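You operate a simulated robot arm through the tools that you are given. There is no shell and no other tool.

You run a simulated robot arm. Do the job below in one go: nothing can be reset, and whatever is moved stays where it is left.

## Task
Clear the chips off the top port, then push the white cap on.
Fine: clear them with the swing nozzle and swing it back; push the cap on by hand. Where these are worked on the way, their far stop is far enough and under half their travel is too little: swing nozzle.

The check looks at the end state, three seconds after you hand in, the way a careful person would. Anything else that was tipped, shoved, dropped, spilled or broken makes it a failure. A push-on lid holds only when it is set on centred and level and pressed home; a screw cap is set on level and turned clockwise until tight.

## Robot
A 6-joint arm with a four-finger gripper, fixed in place. Base frame: the origin is on the floor under the middle of its stand, x ahead of it, y to its left, z up; the work surface is at about z = 0.8. Readings come in m, rad, newtons and seconds.
With the tool pointing down near the work surface it reaches from about 0.26 to 0.68 m from the base axis. Its first joint turns from -2.897 to 2.897 rad. Payload 3.43 kg.
The TCP is the grasp point between the finger pads, 0.03 m short of the fingertips. In the tool frame z runs along the fingers and y along their closing line. The gripper opens to 0.12 m; its body begins 0.085 m behind the TCP.
Orientation is that of the tool frame in the base frame, as [roll, pitch, yaw] about the fixed x, y, z axes, in that order (R = Rz(yaw) Ry(pitch) Rx(roll)). With the fingers straight down and closing along the base's y, the tool's x points along the base's -x, its y along +y and its z along -z.

## Interface
- The arm moves only by the tool servo_tool. Its argument "motion" is a list that holds one entry, the list of rows, each a list of 6 numbers: the shift along the base's x, y, z in m, then the turn, a rotation vector about the base's x, y, z in degrees. In form: [[[dx, dy, dz, rx, ry, rz], ...]]. A call has 1 to 20 rows; each row is the pose to reach, as a shift and turn from the pose commanded when the call began. "claw" is the gripper command, from -1 (fully open) to 1 (shut), values between in proportion, set as the call begins (left out, the last holds). Rows are played at 5 a second. More than 0.05 m and 0.15 rad between two rows, or a gripper value outside its range, and nothing of the call is played. Where a pose cannot be reached the arm comes as near as it can. A force on the tool above 40 N (or 10 N above the force at the start of the call, whichever is more), or a blocked arm, ends the call early, and 0.2 s more pass. Each finger travels about 0.04 m/s and halts on what it meets, pressing with about 36 N; the grip force reading is that of the motor and also rises with nothing between the fingers. The clock runs only during rows and for 0.2 s after the last one: add rows that repeat a pose to give the fingers time. It gives the time, the measured TCP pose, the force on the tool (base axes), the opening and the grip force at its end, in the units of the frame above (readings bear some noise), with the torque about the TCP (base axes, N m) and any sound that the robot's microphone picked up.
- Cameras (640 x 400 px; columns grow to the right, rows downward): "scene" is fixed at [0.0484, -0.4993, 1.5595]; the picture's right is [0.75, -0.66, 0.00], its down [-0.36, -0.42, -0.83] and it looks along [0.55, 0.63, -0.55] (base axes); focal length 371 px, centre (320, 200). "wrist" rides on the gripper at [0.071, -0.017, -0.121] in the tool frame; the picture's right is [0.23, 0.97, 0.00], its down [-0.81, 0.19, -0.55] and it looks along [-0.54, 0.13, 0.83] (tool axes); focal length 275 px, centre (320, 200). There is no depth. A picture from a camera that has moved, and an enlarged one, comes with that camera's place and axes in the base frame and with its lens.
- grab_frame(camera): a new picture of that camera. It takes no simulated time.
- move_column(by): moves the trunk up (or, below 0, down) by that many m; the arm rides with it, the base frame stays. It gives what a move gives, with no picture.
- inspect(camera, box): a new picture of the part [left, top, right, bottom] of that camera's present view, enlarged. It takes no simulated time.
- job_done(): hands the job in; it is judged then, once.

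Nothing tells you positions but the pictures and the camera data. Unless the task says otherwise, let go and move clear before handing in.

The tools are called after "Emit:" as a command line: name --argument value ..., lists and objects as JSON in quotes. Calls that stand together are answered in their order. servo_tool: Moves the arm, as the interface text tells. Its arguments: {"type":"object","properties":{"motion":{"type":"array","items":{"type":"array","items":{"type":"array","items":{"type":"number"}}}},"claw":{"type":"number"}},"required":["motion"]} The other tools are called the same way: move_column (by) moves the trunk up or down; grab_frame (camera) takes a picture; inspect (camera, box) takes an enlarged picture of a part of a camera's view; job_done () hands the job in.

At the start:

```text
clock: 0.0
tool_pos: [0.3698, 0.2767, 1.1401]
orientation: [-3.14, -0.001, -3.139]
ft_force: [-0.1, -0.7, -0.3]
ft_torque: [0.01, -0.02, 0.02]
width: 0.1202
grip_force: 0.0
trunk travel left (down, up): [-0.175, 0.265]
```

scene: 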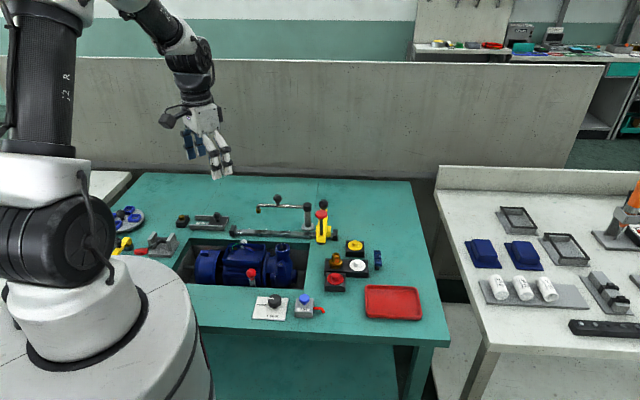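
wrist: 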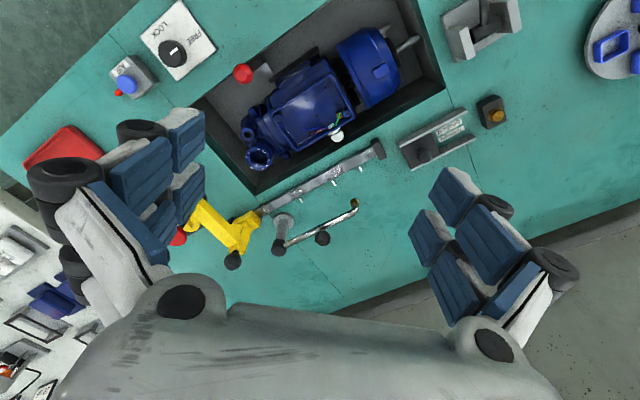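

I see a green bench with a sunken blue pump/motor, a swing nozzle behind it, and several controls. I'll look closer at the parts before moving anything.

Emit:
inspect --camera "scene" --box '[170, 180, 330, 280]'

Emit:
inspect --camera "scene" --box '[230, 220, 430, 345]'

Emit:
inspect --camera "wrist" --box '[200, 40, 440, 290]'

Emit:
inspect --camera "scene" --box '[80, 180, 240, 280]'

Emit:
inspect --camera "scene" --box '[440, 190, 640, 340]'

```text
4.00 times, centred on (250, 230) of scene
camera zoom: at [0.0484, -0.4993, 1.5595], right [0.75, -0.66, 0.0], down [-0.36, -0.42, -0.83], along [0.55, 0.63, -0.55], focal length 1483 px, centre (600, 80)
```

zoom: 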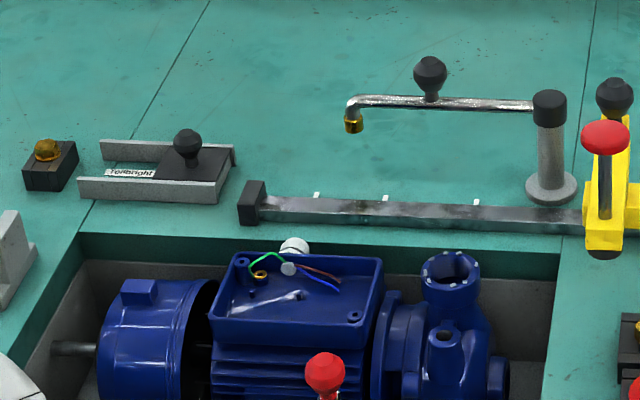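

```text
3.20 times, centred on (330, 282) of scene
camera zoom: at [0.0484, -0.4993, 1.5595], right [0.75, -0.66, 0.0], down [-0.36, -0.42, -0.83], along [0.55, 0.63, -0.55], focal length 1187 px, centre (288, -64)
```

zoom: 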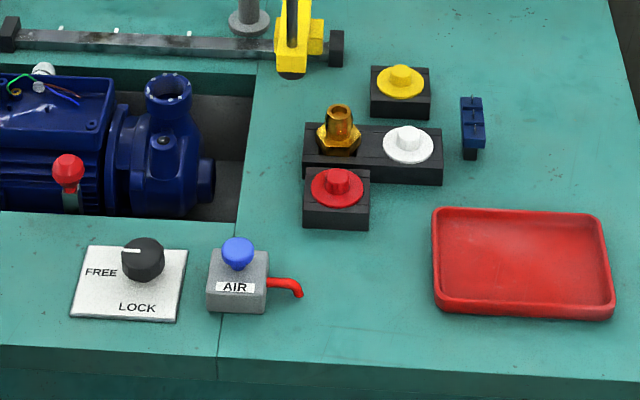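

```text
1.60 times, centred on (320, 165) of wrist
camera zoom: at [0.3005, 0.2597, 1.2597], right [-0.23, 0.97, 0.0], down [0.81, 0.19, 0.55], along [0.54, 0.13, -0.83], focal length 440 px, centre (320, 256)
```

zoom: 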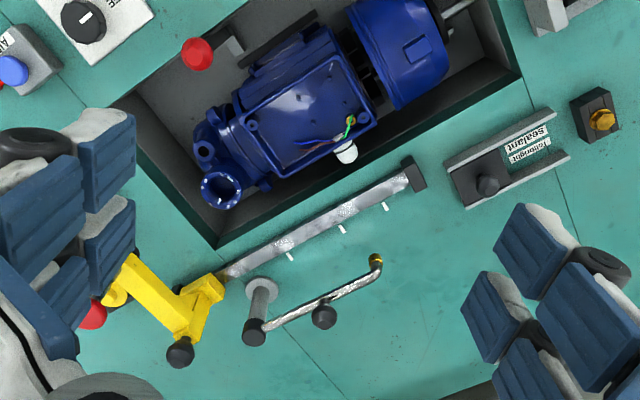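

```text
4.00 times, centred on (160, 230) of scene
camera zoom: at [0.0484, -0.4993, 1.5595], right [0.75, -0.66, 0.0], down [-0.36, -0.42, -0.83], along [0.55, 0.63, -0.55], focal length 1483 px, centre (960, 80)
```

zoom: 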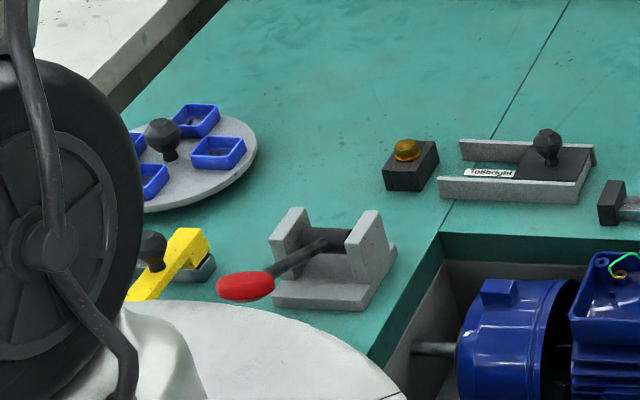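

```text
2.67 times, centred on (540, 265) of scene
camera zoom: at [0.0484, -0.4993, 1.5595], right [0.75, -0.66, 0.0], down [-0.36, -0.42, -0.83], along [0.55, 0.63, -0.55], focal length 989 px, centre (-267, 27)
```

zoom: 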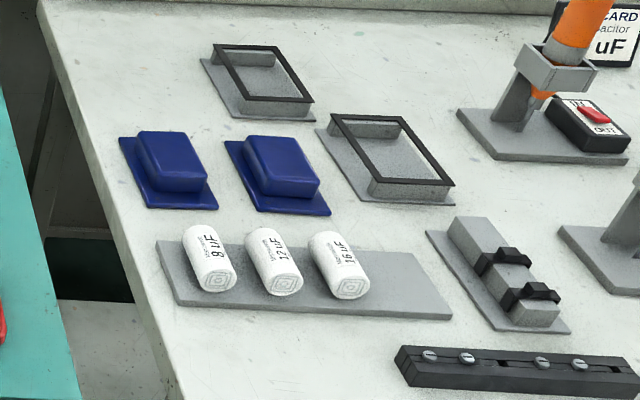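

The swing nozzle's post is about [0.67, 0.27] and its ball knob about [0.60, 0.335, 0.91]. The pump's top port is about [0.517, 0.204, 0.84], and the white cap sits on a black block around [0.63, 0.01]. I'll move high over the cap area for closer wrist views.

Emit:
servo_tool --motion '[[[0.02, -0.037, -0.005, 0, 0, 0], [0.04, -0.074, -0.01, 0, 0, 0], [0.06, -0.111, -0.015, 0, 0, 0], [0.08, -0.148, -0.02, 0, 0, 0], [0.1, -0.185, -0.025, 0, 0, 0], [0.12, -0.222, -0.03, 0, 0, 0], [0.13, -0.257, -0.04, 0, 0, 0]]]'

Emit:
grab_frame --camera "wrist"

Emit:
grab_frame --camera "scene"

```text
clock: 1.6
tool_pos: [0.5017, 0.0193, 1.1003]
orientation: [3.142, 0.0, 3.141]
ft_force: [1.3, -0.2, 0.3]
ft_torque: [0.05, 0.01, -0.01]
width: 0.1201
grip_force: 0.0
trunk travel left (down, up): [-0.175, 0.265]
```

```text
taken
camera wrist: at [0.4318, 0.0023, 1.2195], right [-0.23, 0.97, 0.0], down [0.81, 0.19, 0.55], along [0.54, 0.13, -0.83], focal length 275 px, centre (320, 200)
```

wrist: 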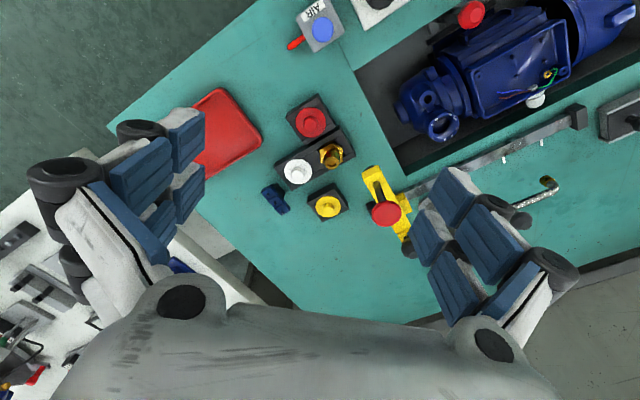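

```text
taken
```

scene: 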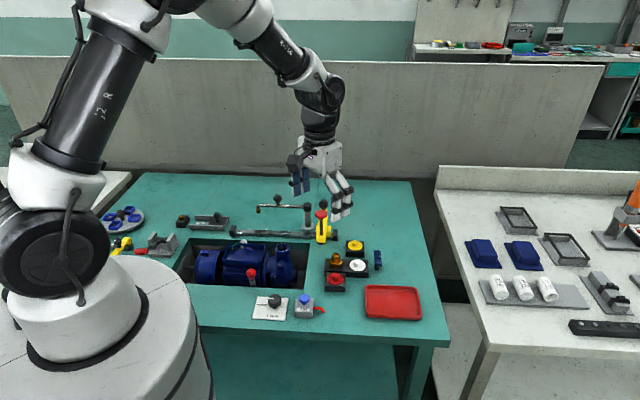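

The view now covers the caps and the pump from above. I'll enlarge these regions to get sizes and positions.

Emit:
inspect --camera "wrist" --box '[250, 80, 410, 240]'

Emit:
inspect --camera "wrist" --box '[380, 40, 600, 180]'

Emit:
inspect --camera "scene" --box '[260, 235, 310, 280]'

Emit:
inspect --camera "scene" --box '[320, 235, 390, 295]'

Emit:
inspect --camera "wrist" --box '[270, 0, 420, 60]'

```text
2.50 times, centred on (330, 160) of wrist
camera zoom: at [0.4318, 0.0023, 1.2195], right [-0.23, 0.97, 0.0], down [0.81, 0.19, 0.55], along [0.54, 0.13, -0.83], focal length 688 px, centre (295, 300)
```

zoom: 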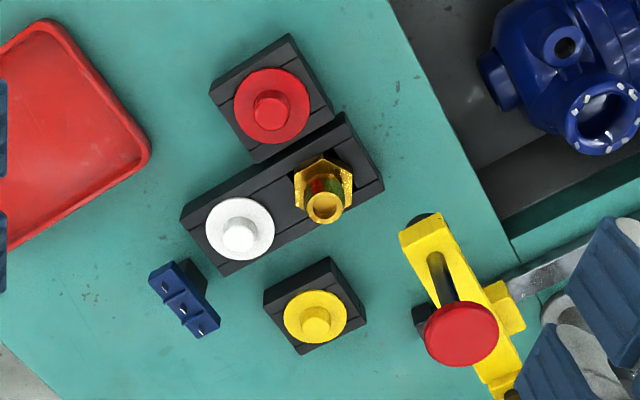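

```text
2.86 times, centred on (490, 110) of wrist
camera zoom: at [0.4318, 0.0023, 1.2195], right [-0.23, 0.97, 0.0], down [0.81, 0.19, 0.55], along [0.54, 0.13, -0.83], focal length 786 px, centre (-166, 457)
```

zoom: 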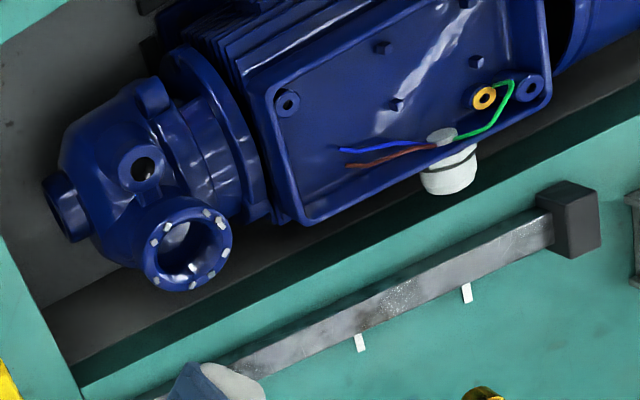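

```text
8.89 times, centred on (285, 258) of scene
camera zoom: at [0.0484, -0.4993, 1.5595], right [0.75, -0.66, 0.0], down [-0.36, -0.42, -0.83], along [0.55, 0.63, -0.55], focal length 3296 px, centre (631, -311)
```

zoom: 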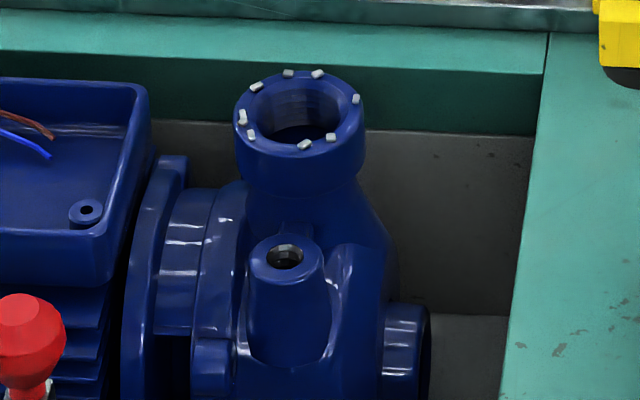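

```text
6.67 times, centred on (355, 265) of scene
camera zoom: at [0.0484, -0.4993, 1.5595], right [0.75, -0.66, 0.0], down [-0.36, -0.42, -0.83], along [0.55, 0.63, -0.55], focal length 2472 px, centre (87, -233)
```

zoom: 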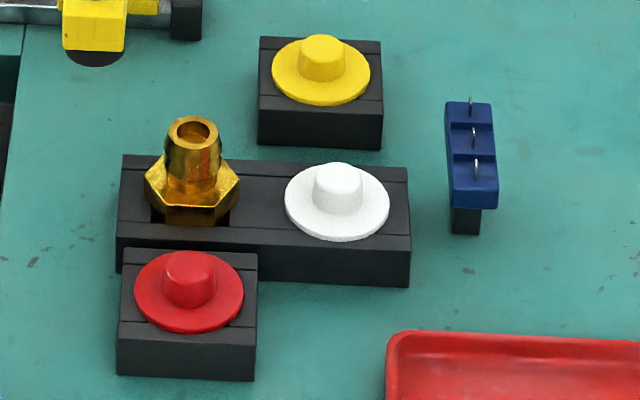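

```text
4.27 times, centred on (345, 30) of wrist
camera zoom: at [0.4318, 0.0023, 1.2195], right [-0.23, 0.97, 0.0], down [0.81, 0.19, 0.55], along [0.54, 0.13, -0.83], focal length 1174 px, centre (213, 925)
```

zoom: 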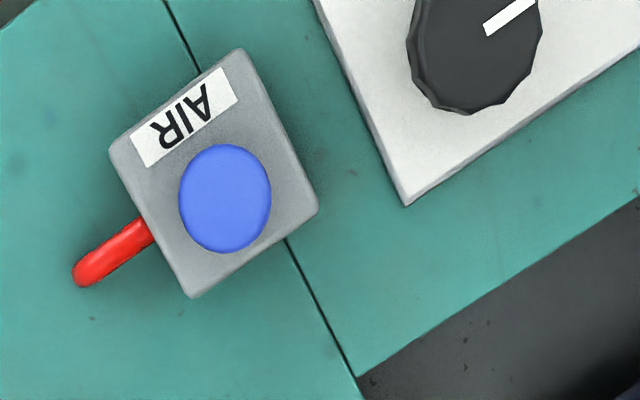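

The chips sit on the port's rim. I need the finger geometry before gripping small bosses, so I'll enlarge the gripper in both views.

Emit:
inspect --camera "scene" --box '[275, 120, 365, 225]'

Emit:
inspect --camera "wrist" --box '[390, 150, 590, 330]'

Emit:
inspect --camera "scene" --box '[225, 185, 345, 250]'

```text
3.81 times, centred on (320, 172) of scene
camera zoom: at [0.0484, -0.4993, 1.5595], right [0.75, -0.66, 0.0], down [-0.36, -0.42, -0.83], along [0.55, 0.63, -0.55], focal length 1413 px, centre (320, 305)
```

zoom: 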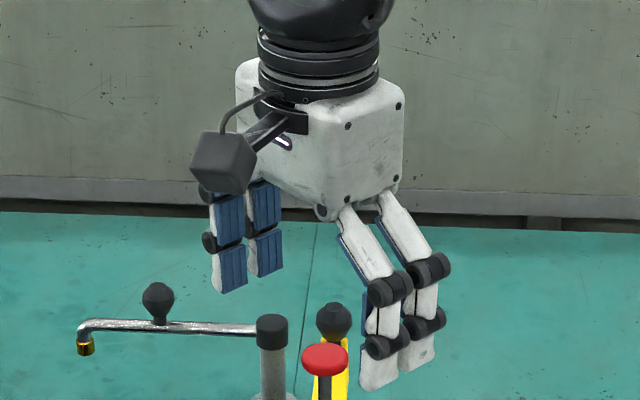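

```text
2.22 times, centred on (490, 240) of wrist
camera zoom: at [0.4318, 0.0023, 1.2195], right [-0.23, 0.97, 0.0], down [0.81, 0.19, 0.55], along [0.54, 0.13, -0.83], focal length 612 px, centre (-58, 111)
```

zoom: 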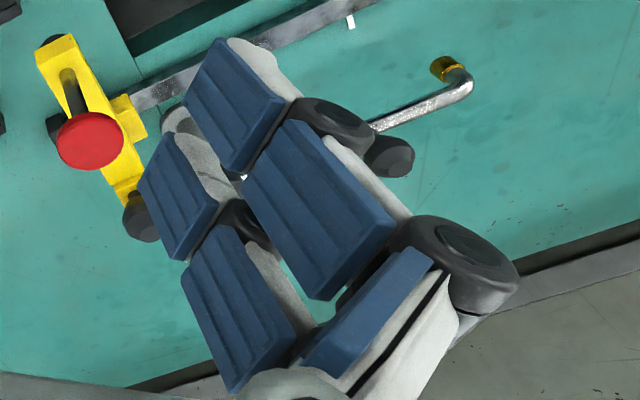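

```text
5.33 times, centred on (285, 218) of scene
camera zoom: at [0.0484, -0.4993, 1.5595], right [0.75, -0.66, 0.0], down [-0.36, -0.42, -0.83], along [0.55, 0.63, -0.55], focal length 1978 px, centre (507, 107)
```

zoom: 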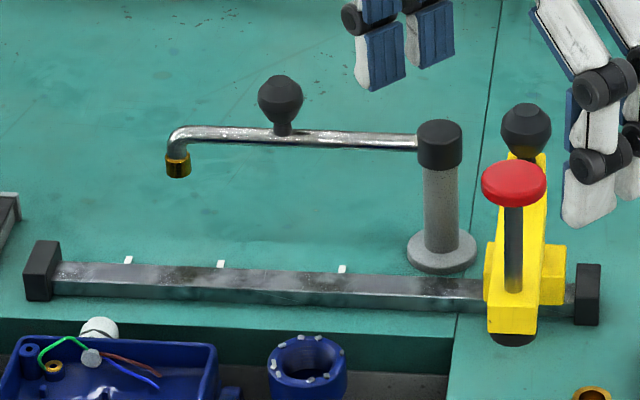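

The fingers have two flat pads per side, which suits both the ball knob and the cap's boss. Next I'll go above the nozzle's ball knob with the closing line across its tube, and the gripper partly closed.

Emit:
servo_tool --motion '[[[0.012, 0.04, -0.005, 0, 0, -5.5], [0.024, 0.08, -0.01, 0, 0, -11], [0.037, 0.12, -0.015, 0, 0, -16.5], [0.049, 0.16, -0.02, 0, 0, -22], [0.061, 0.2, -0.025, 0, 0, -27.5], [0.073, 0.24, -0.03, 0, 0, -33], [0.085, 0.28, -0.035, 0, 0, -38.5], [0.097, 0.315, -0.04, 0, 0, -43.7], [0.097, 0.315, -0.04, 0, 0, -43.7]]]' --claw -0.33

Emit:
grab_frame --camera "wrist"

Emit:
grab_frame --camera "scene"

```text
clock: 3.6
tool_pos: [0.5983, 0.3352, 1.0589]
orientation: [3.142, 0.0, 2.378]
ft_force: [0.5, -0.3, 0.5]
ft_torque: [0.02, -0.03, 0.01]
width: 0.0797
grip_force: 0.1
trunk travel left (down, up): [-0.175, 0.265]
```

```text
taken
camera wrist: at [0.5365, 0.3725, 1.1788], right [0.51, 0.86, 0.0], down [0.72, -0.42, 0.55], along [0.48, -0.28, -0.83], focal length 275 px, centre (320, 200)
```

wrist: 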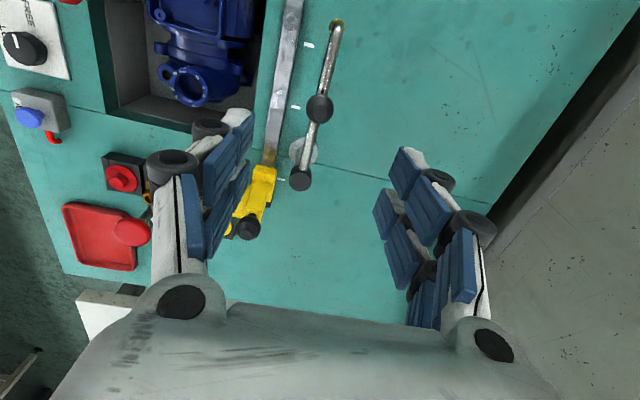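

```text
taken
```

scene: 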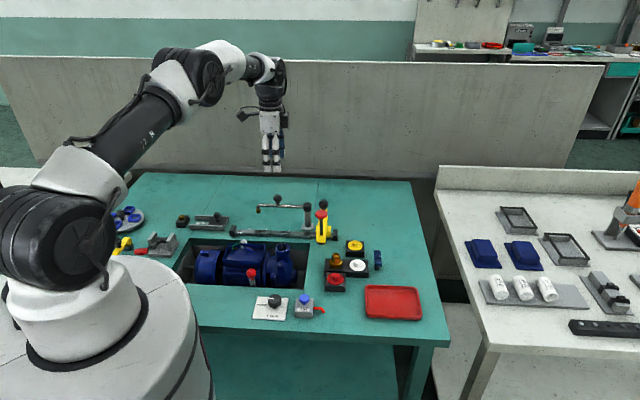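

My knob estimate from this view, [0.598, 0.336, 0.914], agrees with the first. I'll descend straight down around it with the fingers open to 0.08 m.

Emit:
servo_tool --motion '[[[0, 0, -0.04, 0, 0, 0], [0, 0, -0.08, 0, 0, 0], [0, 0, -0.11, 0, 0, 0], [0, 0, -0.13, 0, 0, 0], [0, 0, -0.142, 0, 0, 0], [0, 0, -0.142, 0, 0, 0]]]'

Emit:
grab_frame --camera "wrist"

Emit:
inspect --camera "scene" --box '[230, 150, 350, 250]'

```text
clock: 5.0
tool_pos: [0.5965, 0.3344, 0.9179]
orientation: [3.141, 0.0, 2.38]
ft_force: [-0.1, 0.0, -1.0]
ft_torque: [0.0, -0.01, 0.01]
width: 0.0799
grip_force: 0.1
trunk travel left (down, up): [-0.175, 0.265]
```

```text
taken
camera wrist: at [0.536, 0.371, 1.0373], right [0.51, 0.86, 0.0], down [0.72, -0.42, 0.55], along [0.48, -0.28, -0.83], focal length 275 px, centre (320, 200)
```

wrist: 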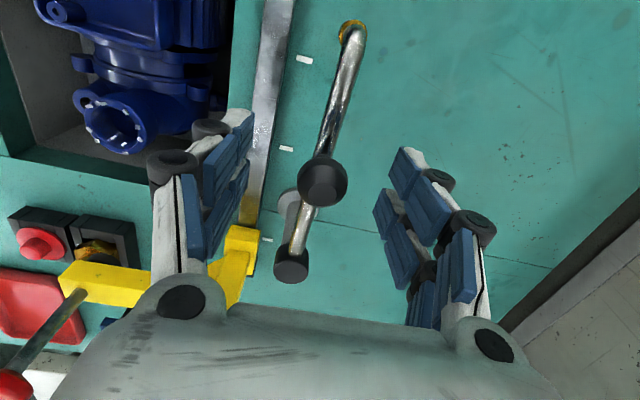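

```text
4.00 times, centred on (290, 200) of scene
camera zoom: at [0.0484, -0.4993, 1.5595], right [0.75, -0.66, 0.0], down [-0.36, -0.42, -0.83], along [0.55, 0.63, -0.55], focal length 1483 px, centre (440, 200)
```

zoom: 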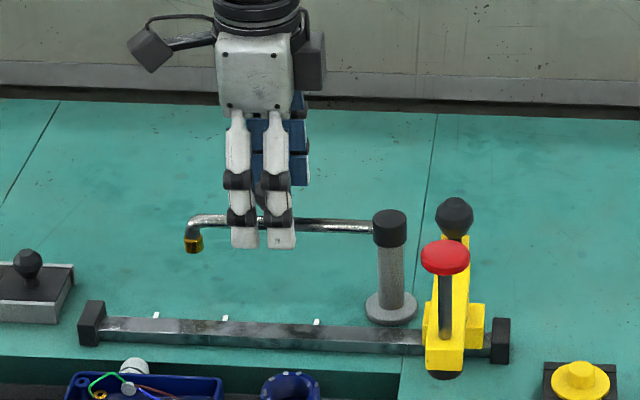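

The ball knob is centred between the fingers, so I'll close on it.

Emit:
servo_tool --motion '[[[0, 0, 0, 0, 0, 0], [0, 0, 0, 0, 0, 0], [0, 0, 0, 0, 0, 0], [0, 0, 0, 0, 0, 0], [0, 0, 0, 0, 0, 0]]]' --claw 1

Emit:
grab_frame --camera "wrist"

```text
clock: 6.2
tool_pos: [0.5968, 0.334, 0.9179]
orientation: [3.141, 0.001, 2.378]
ft_force: [0.0, -0.4, -0.4]
ft_torque: [0.1, 0.07, -0.09]
width: 0.0251
grip_force: 35.7
trunk travel left (down, up): [-0.175, 0.265]
```

```text
taken
camera wrist: at [0.5359, 0.3711, 1.0374], right [0.51, 0.86, 0.0], down [0.72, -0.42, 0.55], along [0.48, -0.28, -0.83], focal length 275 px, centre (320, 200)
```

wrist: 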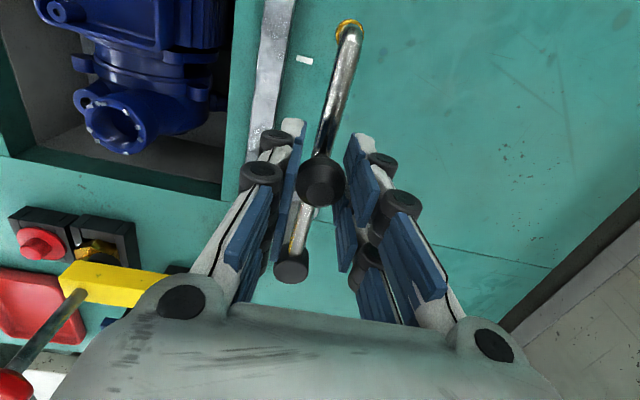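

The knob is held at 25 mm width. I'll swing it counterclockwise about the post at [0.665, 0.2695] for the first 30°.

Emit:
servo_tool --motion '[[[-0.0027, -0.0031, 0, 0, 0, 2.5], [-0.0054, -0.0062, 0, 0, 0, 5], [-0.0103, -0.0129, 0, 0, 0, 10], [-0.0146, -0.02, 0, 0, 0, 15], [-0.0183, -0.0274, 0, 0, 0, 20], [-0.0213, -0.0351, 0, 0, 0, 25], [-0.0236, -0.043, 0, 0, 0, 30]]]'

Emit:
grab_frame --camera "wrist"

Emit:
inspect --camera "scene" --box '[230, 150, 350, 270]'

```text
clock: 7.8
tool_pos: [0.5731, 0.2922, 0.9188]
orientation: [-3.141, 0.0, 2.903]
ft_force: [-1.3, 1.3, -8.8]
ft_torque: [0.06, -0.65, 0.03]
width: 0.0247
grip_force: 44.8
trunk travel left (down, up): [-0.175, 0.265]
```

```text
taken
camera wrist: at [0.5017, 0.2915, 1.0375], right [0.01, 1.0, 0.0], down [0.83, 0.0, 0.55], along [0.55, 0.0, -0.83], focal length 275 px, centre (320, 200)
```

wrist: 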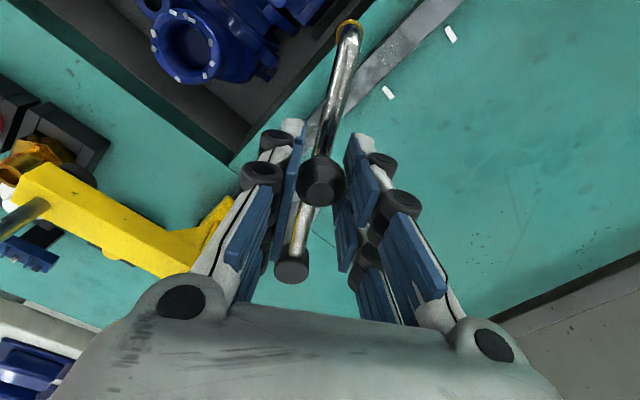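

```text
3.33 times, centred on (290, 210) of scene
camera zoom: at [0.0484, -0.4993, 1.5595], right [0.75, -0.66, 0.0], down [-0.36, -0.42, -0.83], along [0.55, 0.63, -0.55], focal length 1236 px, centre (420, 167)
```

zoom: 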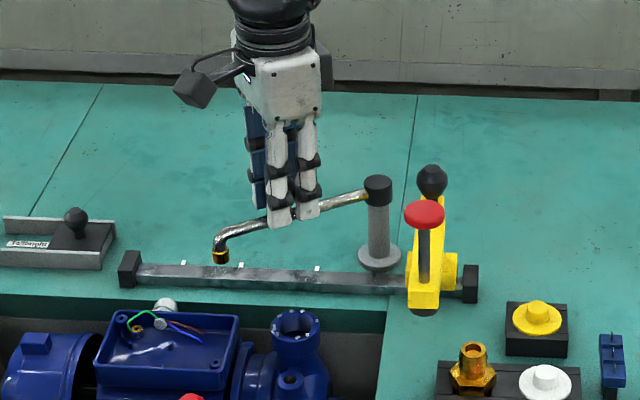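

The arm swings freely and the nozzle is now over the rail. I'll continue to 60°.

Emit:
servo_tool --motion '[[[-0.0016, -0.0081, 0, 0, 0, 5], [-0.0025, -0.0164, 0, 0, 0, 10], [-0.0027, -0.0246, 0, 0, 0, 15], [-0.0021, -0.0329, 0, 0, 0, 20], [-0.0009, -0.0411, 0, 0, 0, 25], [0.0011, -0.0491, 0, 0, 0, 30]]]'

Emit:
grab_frame --camera "wrist"

Emit:
inspect --camera "scene" --box '[230, 150, 350, 270]'

```text
clock: 9.2
tool_pos: [0.5741, 0.2433, 0.919]
orientation: [3.141, -0.005, -2.855]
ft_force: [-8.3, -5.4, -11.8]
ft_torque: [-0.11, 0.55, -0.28]
width: 0.0246
grip_force: 45.1
trunk travel left (down, up): [-0.175, 0.265]
```

```text
taken
camera wrist: at [0.5122, 0.2064, 1.0378], right [-0.49, 0.87, 0.0], down [0.73, 0.41, 0.55], along [0.48, 0.27, -0.83], focal length 275 px, centre (320, 200)
```

wrist: 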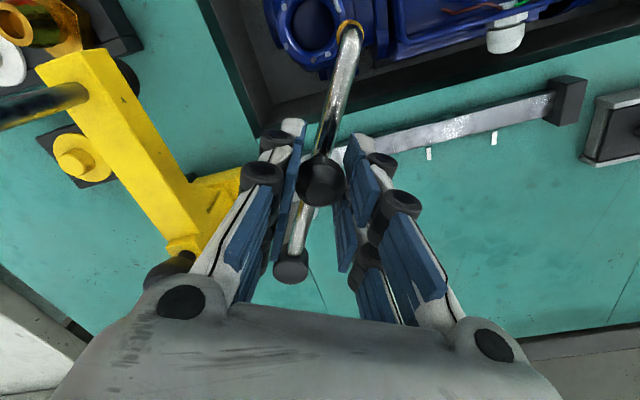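

```text
3.33 times, centred on (290, 210) of scene
camera zoom: at [0.0484, -0.4993, 1.5595], right [0.75, -0.66, 0.0], down [-0.36, -0.42, -0.83], along [0.55, 0.63, -0.55], focal length 1236 px, centre (420, 167)
```

zoom: 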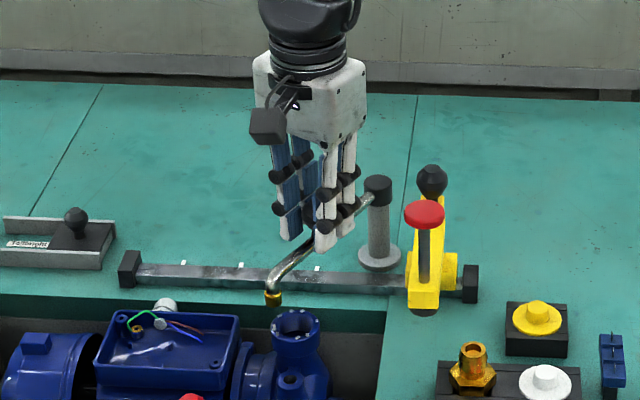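

The nozzle is just short of the port. I'll check the chips, then continue toward the stop.

Emit:
inspect --camera "scene" --box '[260, 225, 310, 265]'

Emit:
servo_tool --motion '[[[0.0013, -0.004, 0, 0, 0, 2.5], [0.0027, -0.0078, 0, 0, 0, 5], [0.0039, -0.0109, 0, 0, 0, 7], [0.0039, -0.0109, 0, 0, 0, 7]]]'

Emit:
grab_frame --camera "wrist"

Emit:
inspect --camera "scene" --box '[260, 225, 310, 265]'

```text
10.00 times, centred on (285, 245) of scene
camera zoom: at [0.0484, -0.4993, 1.5595], right [0.75, -0.66, 0.0], down [-0.36, -0.42, -0.83], along [0.55, 0.63, -0.55], focal length 3709 px, centre (670, -250)
```

zoom: 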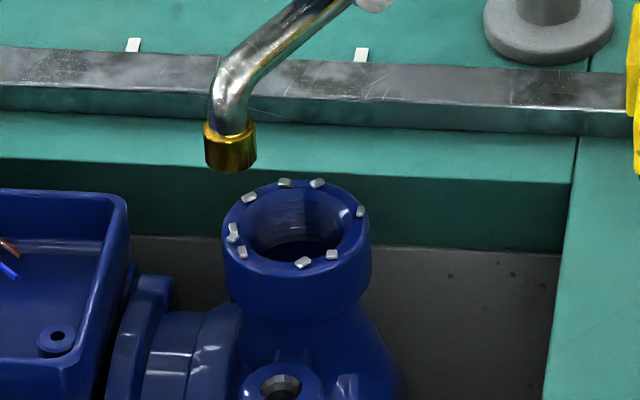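

```text
clock: 10.2
tool_pos: [0.5771, 0.2331, 0.9174]
orientation: [3.141, -0.001, -2.734]
ft_force: [-11.5, -3.3, -10.4]
ft_torque: [-0.23, 0.7, 0.22]
width: 0.0245
grip_force: 45.0
trunk travel left (down, up): [-0.175, 0.265]
```

```text
taken
camera wrist: at [0.5206, 0.1878, 1.0376], right [-0.6, 0.8, 0.0], down [0.67, 0.5, 0.55], along [0.44, 0.33, -0.83], focal length 275 px, centre (320, 200)
```

wrist: 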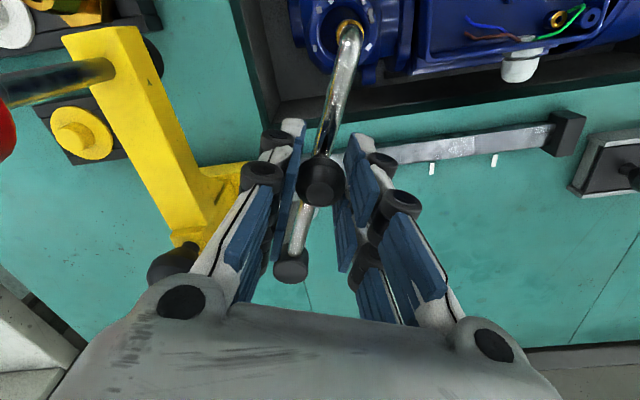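

```text
10.00 times, centred on (285, 245) of scene
camera zoom: at [0.0484, -0.4993, 1.5595], right [0.75, -0.66, 0.0], down [-0.36, -0.42, -0.83], along [0.55, 0.63, -0.55], focal length 3709 px, centre (670, -250)
```

zoom: 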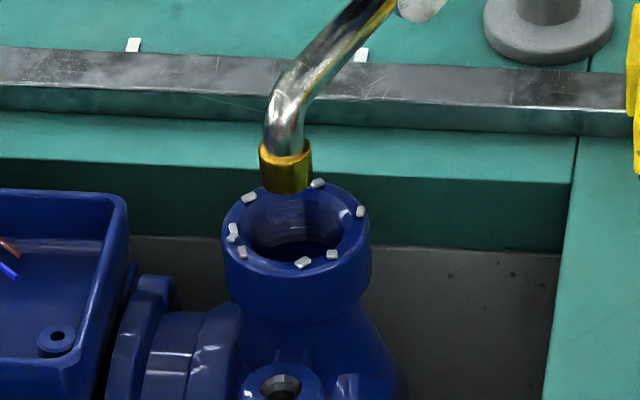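

The nozzle is almost over the port centre and the chips are still there. I'll ease it on toward its far stop, watching force and sound.

Emit:
servo_tool --motion '[[[0.001, -0.0022, 0, 0, 0, 1.5], [0.0021, -0.0045, 0, 0, 0, 3], [0.0034, -0.0069, 0, 0, 0, 4.7], [0.0034, -0.0069, 0, 0, 0, 4.7], [0.0034, -0.0069, 0, 0, 0, 4.7]]]'

Emit:
grab_frame --camera "wrist"

Emit:
inspect --camera "scene" --box '[260, 225, 310, 265]'

```text
clock: 11.2
tool_pos: [0.5786, 0.2311, 0.9184]
orientation: [3.133, -0.001, -2.65]
ft_force: [-6.8, 13.4, 1.6]
ft_torque: [0.33, 0.21, -0.24]
width: 0.025
grip_force: 44.7
trunk travel left (down, up): [-0.175, 0.265]
stopped in row 4: the force on the tool passed its limit at 41 N (the readings are from after the stop); the commanded pose is now the measured one
```

```text
taken
camera wrist: at [0.5257, 0.1812, 1.0376], right [-0.66, 0.75, 0.01], down [0.63, 0.55, 0.55], along [0.41, 0.37, -0.83], focal length 275 px, centre (320, 200)
```

wrist: 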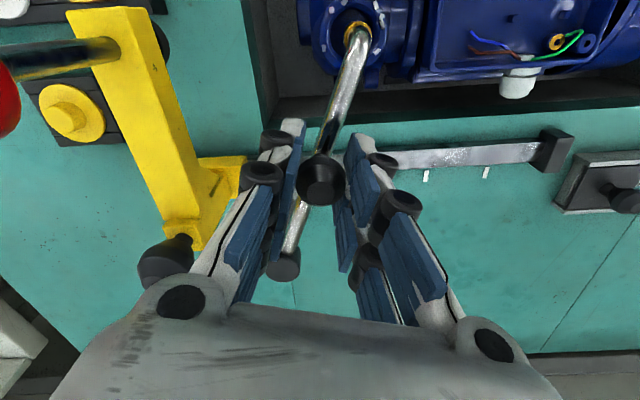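

```text
10.00 times, centred on (285, 245) of scene
camera zoom: at [0.0484, -0.4993, 1.5595], right [0.75, -0.66, 0.0], down [-0.36, -0.42, -0.83], along [0.55, 0.63, -0.55], focal length 3709 px, centre (670, -250)
```

zoom: 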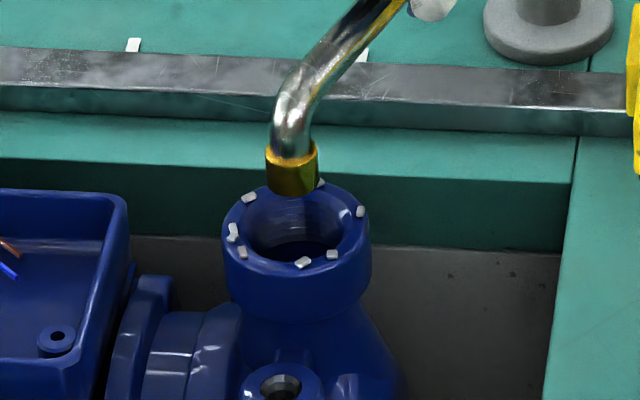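

The arm met its far stop at about 68°, with the nozzle over the port. The chips are still there, so I'll dwell at the stop and see whether they clear.

Emit:
servo_tool --motion '[[[0, 0, 0, 0, 0, 0], [0, 0, 0, 0, 0, 0], [0, 0, 0, 0, 0, 0], [0, 0, 0, 0, 0, 0], [0, 0, 0, 0, 0, 0], [0, 0, 0, 0, 0, 0], [0, 0, 0, 0, 0, 0], [0, 0, 0, 0, 0, 0], [0, 0, 0, 0, 0, 0], [0, 0, 0, 0, 0, 0]]]'

Emit:
inspect --camera "scene" --box '[260, 225, 310, 265]'

Emit:
inspect --camera "wrist" --box '[270, 0, 430, 100]'

Emit:
inspect --camera "scene" --box '[240, 280, 340, 330]'

```text
clock: 13.4
tool_pos: [0.5774, 0.2318, 0.9189]
orientation: [3.138, 0.0, -2.651]
ft_force: [-13.4, 21.7, 1.8]
ft_torque: [0.08, 0.13, -0.19]
width: 0.0247
grip_force: 45.4
trunk travel left (down, up): [-0.175, 0.265]
```

```text
10.00 times, centred on (285, 245) of scene
camera zoom: at [0.0484, -0.4993, 1.5595], right [0.75, -0.66, 0.0], down [-0.36, -0.42, -0.83], along [0.55, 0.63, -0.55], focal length 3709 px, centre (670, -250)
```

zoom: 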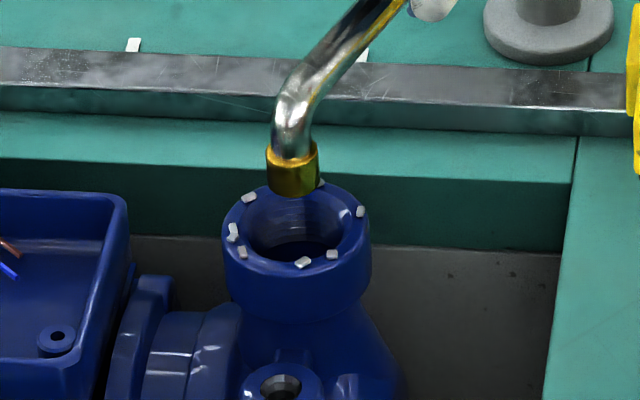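

```text
4.00 times, centred on (350, 50) of wrist
camera zoom: at [0.5254, 0.1814, 1.0376], right [-0.66, 0.75, 0.0], down [0.63, 0.55, 0.55], along [0.41, 0.37, -0.83], focal length 1101 px, centre (200, 800)
```

zoom: 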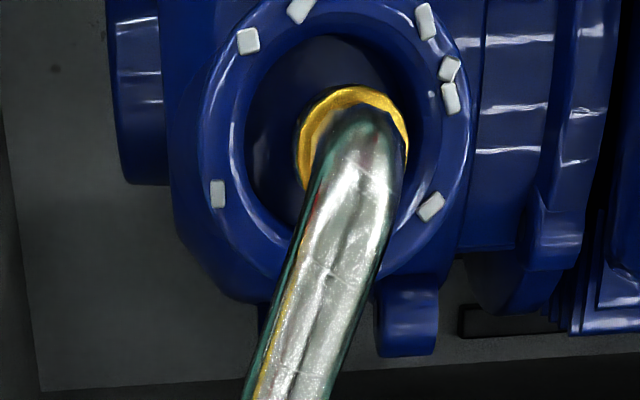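

```text
6.40 times, centred on (290, 305) of scene
camera zoom: at [0.0484, -0.4993, 1.5595], right [0.75, -0.66, 0.0], down [-0.36, -0.42, -0.83], along [0.55, 0.63, -0.55], focal length 2374 px, centre (512, -472)
```

zoom: 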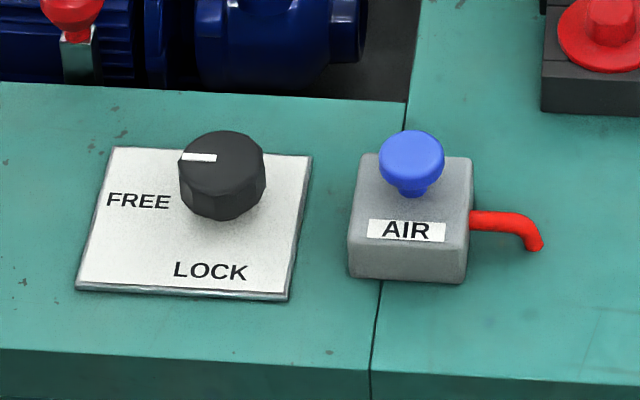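

The nozzle is right over the port, but it isn't blowing yet. The AIR button box is probably its supply. I'll let go of the knob with a small opening, since the yellow bracket is close, and rise clear. Then I'll check the nozzle stays put.

Emit:
servo_tool --motion '[[[0, 0, 0, 0, 0, 0], [0, 0, 0, 0, 0, 0], [0, 0, 0, 0, 0, 0], [0, 0, 0, 0, 0, 0]]]' --claw 0.1

Emit:
grab_frame --camera "wrist"

Emit:
inspect --camera "scene" --box '[230, 150, 350, 270]'

```text
clock: 14.4
tool_pos: [0.5807, 0.2286, 0.9201]
orientation: [3.139, -0.001, -2.652]
ft_force: [-0.6, -0.4, -1.1]
ft_torque: [0.01, 0.01, -0.03]
width: 0.054
grip_force: 0.0
trunk travel left (down, up): [-0.175, 0.265]
```

```text
taken
camera wrist: at [0.5273, 0.1785, 1.0373], right [-0.66, 0.75, 0.0], down [0.63, 0.55, 0.55], along [0.41, 0.37, -0.83], focal length 275 px, centre (320, 200)
```

wrist: 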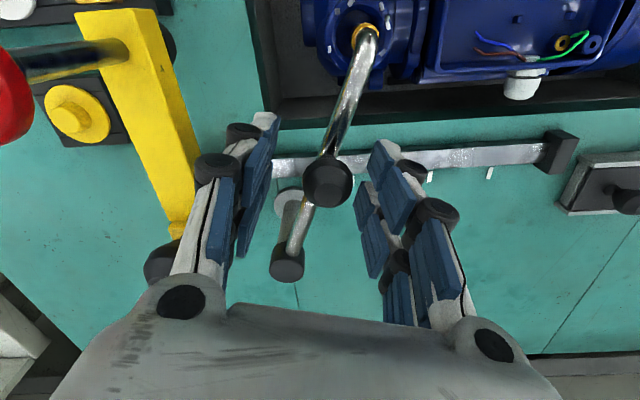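

```text
3.33 times, centred on (290, 210) of scene
camera zoom: at [0.0484, -0.4993, 1.5595], right [0.75, -0.66, 0.0], down [-0.36, -0.42, -0.83], along [0.55, 0.63, -0.55], focal length 1236 px, centre (420, 167)
```

zoom: 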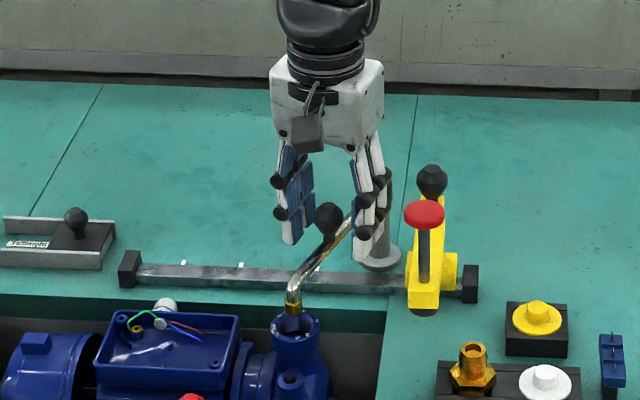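

The nozzle stays over the port. I'll rise clear and move over the AIR button at about [0.443, 0.009], closing the fingers for pressing.

Emit:
servo_tool --motion '[[[0, 0, 0.04, 0, 0, 0], [0, 0, 0.08, 0, 0, 0], [0, 0, 0.115, 0, 0, 0], [-0.0196, -0.0313, 0.115, 0, 0, -4], [-0.0392, -0.0626, 0.115, 0, 0, -8], [-0.0588, -0.0939, 0.11, 0, 0, -12], [-0.0784, -0.1252, 0.105, 0, 0, -16], [-0.098, -0.1565, 0.1, 0, 0, -20], [-0.1176, -0.1878, 0.09, 0, 0, -24], [-0.1373, -0.2192, 0.08, 0, 0, -28], [-0.1373, -0.2192, 0.08, 0, 0, -28]]]'

Emit:
servo_tool --motion '[[[0, 0, 0, 0, 0, 0], [0, 0, 0, 0, 0, 0], [0, 0, 0, 0, 0, 0], [0, 0, 0, 0, 0, 0]]]' --claw 1

Emit:
grab_frame --camera "wrist"

Emit:
grab_frame --camera "scene"

Emit:
inspect --camera "scene" --box '[260, 225, 310, 265]'

```text
clock: 16.8
tool_pos: [0.441, 0.0088, 0.9966]
orientation: [3.137, 0.001, 3.141]
ft_force: [0.0, -1.0, -0.2]
ft_torque: [0.0, 0.02, 0.01]
width: 0.0537
grip_force: 0.0
trunk travel left (down, up): [-0.175, 0.265]
```

```text
clock: 17.8
tool_pos: [0.4439, 0.0101, 0.9953]
orientation: [3.138, 0.0, -3.139]
ft_force: [0.5, -0.3, 0.2]
ft_torque: [0.02, 0.01, 0.01]
width: 0.0002
grip_force: 21.3
trunk travel left (down, up): [-0.175, 0.265]
```

```text
taken
camera wrist: at [0.3732, -0.0092, 1.1153], right [-0.23, 0.97, 0.0], down [0.81, 0.19, 0.55], along [0.54, 0.13, -0.83], focal length 275 px, centre (320, 200)
```

wrist: 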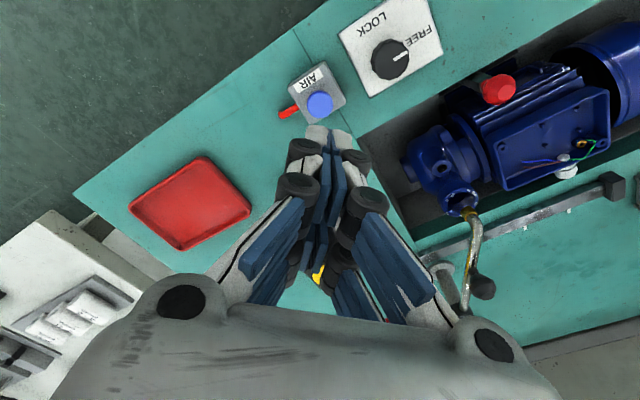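

```text
taken
```

scene: 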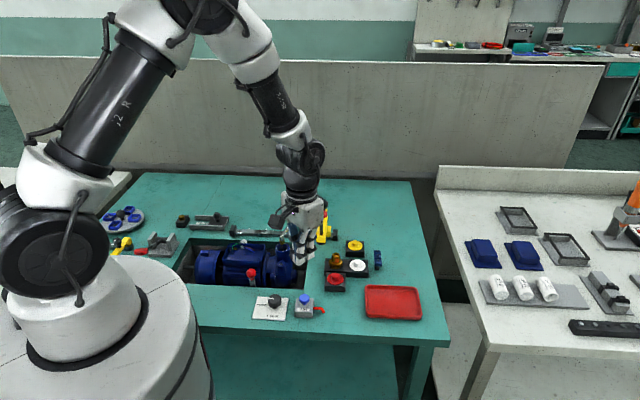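

```text
10.00 times, centred on (285, 245) of scene
camera zoom: at [0.0484, -0.4993, 1.5595], right [0.75, -0.66, 0.0], down [-0.36, -0.42, -0.83], along [0.55, 0.63, -0.55], focal length 3709 px, centre (670, -250)
```

zoom: 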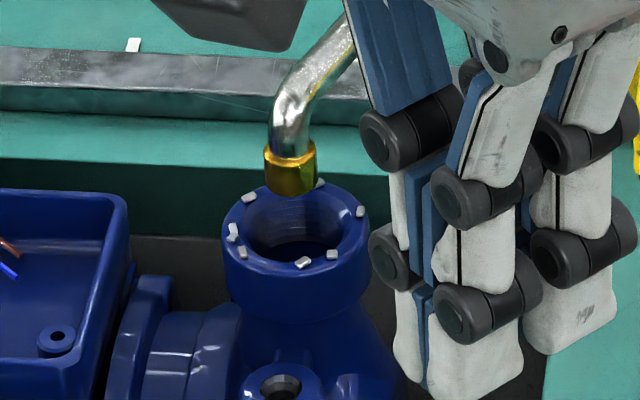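

The button is at about [0.440, 0.0065], with its top near z = 0.855. I'll line up over it and come down to just above.

Emit:
servo_tool --motion '[[[-0.004, -0.0036, -0.03, 0, 0, 0], [-0.004, -0.0036, -0.06, 0, 0, 0], [-0.004, -0.0036, -0.085, 0, 0, 0], [-0.004, -0.0036, -0.098, 0, 0, 0], [-0.004, -0.0036, -0.098, 0, 0, 0]]]'

Emit:
grab_frame --camera "wrist"

Emit:
inspect --camera "scene" --box '[250, 225, 350, 325]'

```text
clock: 19.0
tool_pos: [0.4396, 0.0053, 0.9009]
orientation: [3.138, 0.0, -3.139]
ft_force: [0.3, -0.9, 0.3]
ft_torque: [0.02, 0.02, -0.01]
width: 0.0001
grip_force: 33.0
trunk travel left (down, up): [-0.175, 0.265]
```

```text
taken
camera wrist: at [0.3698, -0.0127, 1.0198], right [-0.23, 0.97, 0.0], down [0.81, 0.19, 0.55], along [0.54, 0.13, -0.83], focal length 275 px, centre (320, 200)
```

wrist: 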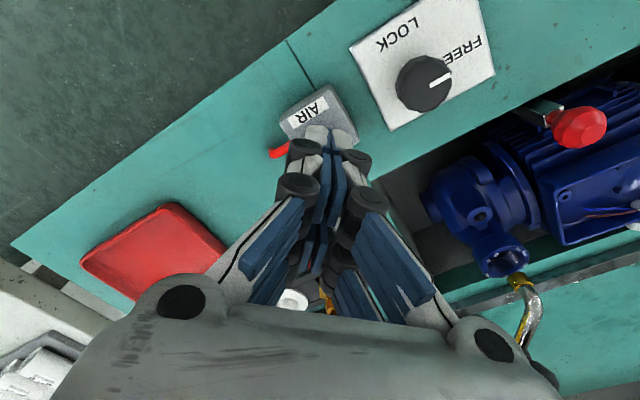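

```text
4.00 times, centred on (300, 275) of scene
camera zoom: at [0.0484, -0.4993, 1.5595], right [0.75, -0.66, 0.0], down [-0.36, -0.42, -0.83], along [0.55, 0.63, -0.55], focal length 1483 px, centre (400, -100)
```

zoom: 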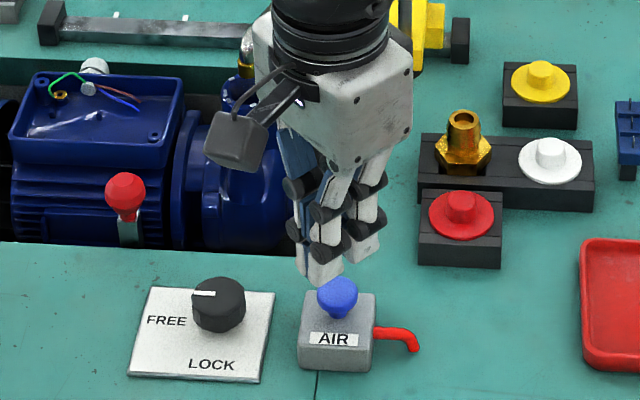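

The fingertips are over the button with about 1.5 cm to spare. I'll press down gently; the force limit will stop the arm at the button's bottom.

Emit:
servo_tool --motion '[[[0, 0, -0.006, 0, 0, 0], [0, 0, -0.011, 0, 0, 0], [0, 0, -0.015, 0, 0, 0], [0, 0, -0.018, 0, 0, 0], [0, 0, -0.02, 0, 0, 0], [0, 0, -0.022, 0, 0, 0], [0, 0, -0.024, 0, 0, 0], [0, 0, -0.024, 0, 0, 0], [0, 0, -0.024, 0, 0, 0], [0, 0, -0.024, 0, 0, 0]]]'

Emit:
inspect --camera "scene" --box '[250, 225, 350, 325]'

Emit:
inspect --camera "wrist" --box '[430, 180, 590, 300]'

```text
clock: 21.2
tool_pos: [0.438, 0.0058, 0.8766]
orientation: [3.137, -0.001, -3.138]
ft_force: [-0.2, 0.1, 0.0]
ft_torque: [-0.03, 0.03, -0.03]
width: 0.0001
grip_force: 33.2
trunk travel left (down, up): [-0.175, 0.265]
```

```text
4.00 times, centred on (300, 275) of scene
camera zoom: at [0.0484, -0.4993, 1.5595], right [0.75, -0.66, 0.0], down [-0.36, -0.42, -0.83], along [0.55, 0.63, -0.55], focal length 1483 px, centre (400, -100)
```

zoom: 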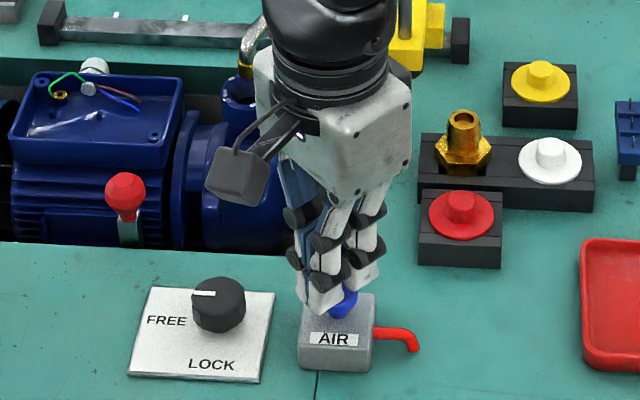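

```text
3.33 times, centred on (510, 240) of wrist
camera zoom: at [0.3693, -0.0124, 0.9957], right [-0.23, 0.97, 0.0], down [0.81, 0.19, 0.55], along [0.54, 0.13, -0.83], focal length 918 px, centre (-313, 67)
```

zoom: 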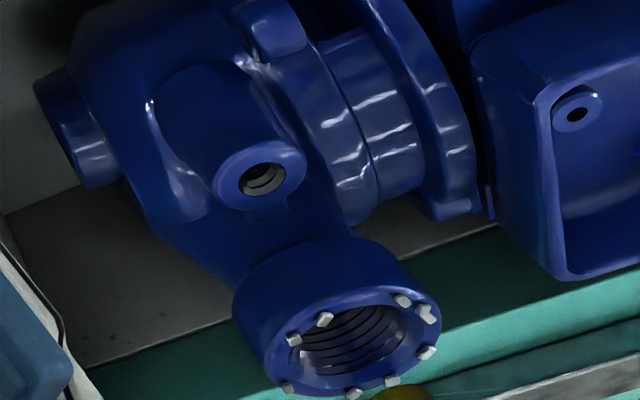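

There's no contact force yet and the near finger seems to cover the button. I'll zoom in to check the alignment before going lower.

Emit:
inspect --camera "scene" --box '[312, 275, 362, 325]'

Emit:
inspect --camera "scene" --box '[285, 265, 345, 325]'

Emit:
inspect --camera "wrist" --box '[260, 70, 400, 190]'

```text
8.00 times, centred on (337, 300) of scene
camera zoom: at [0.0484, -0.4993, 1.5595], right [0.75, -0.66, 0.0], down [-0.36, -0.42, -0.83], along [0.55, 0.63, -0.55], focal length 2967 px, centre (184, -600)
```

zoom: 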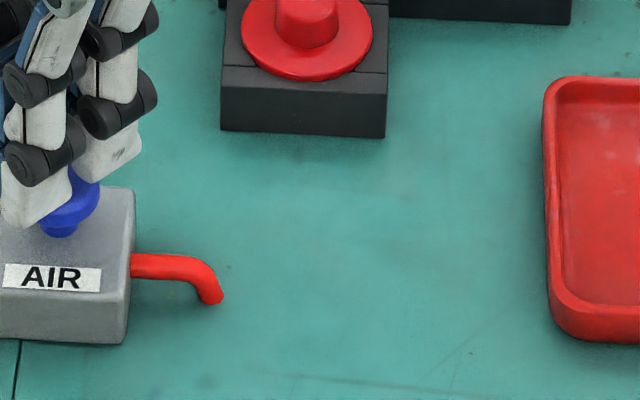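

```text
6.67 times, centred on (315, 295) of scene
camera zoom: at [0.0484, -0.4993, 1.5595], right [0.75, -0.66, 0.0], down [-0.36, -0.42, -0.83], along [0.55, 0.63, -0.55], focal length 2472 px, centre (353, -433)
```

zoom: 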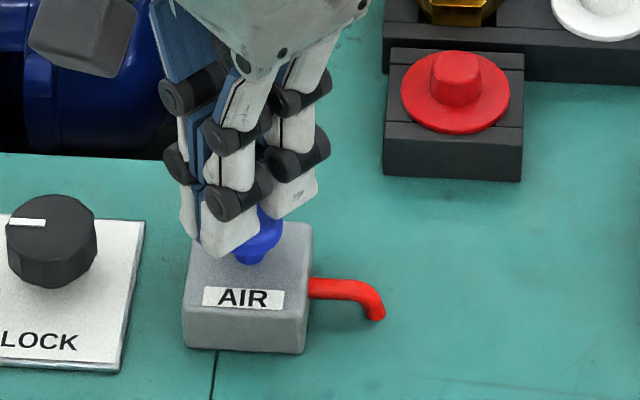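

```text
3.33 times, centred on (330, 130) of wrist
camera zoom: at [0.3693, -0.0124, 0.9957], right [-0.23, 0.97, 0.0], down [0.81, 0.19, 0.55], along [0.54, 0.13, -0.83], focal length 918 px, centre (287, 433)
```

zoom: 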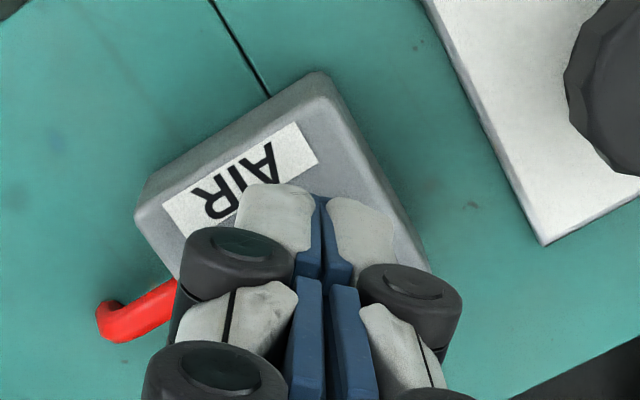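

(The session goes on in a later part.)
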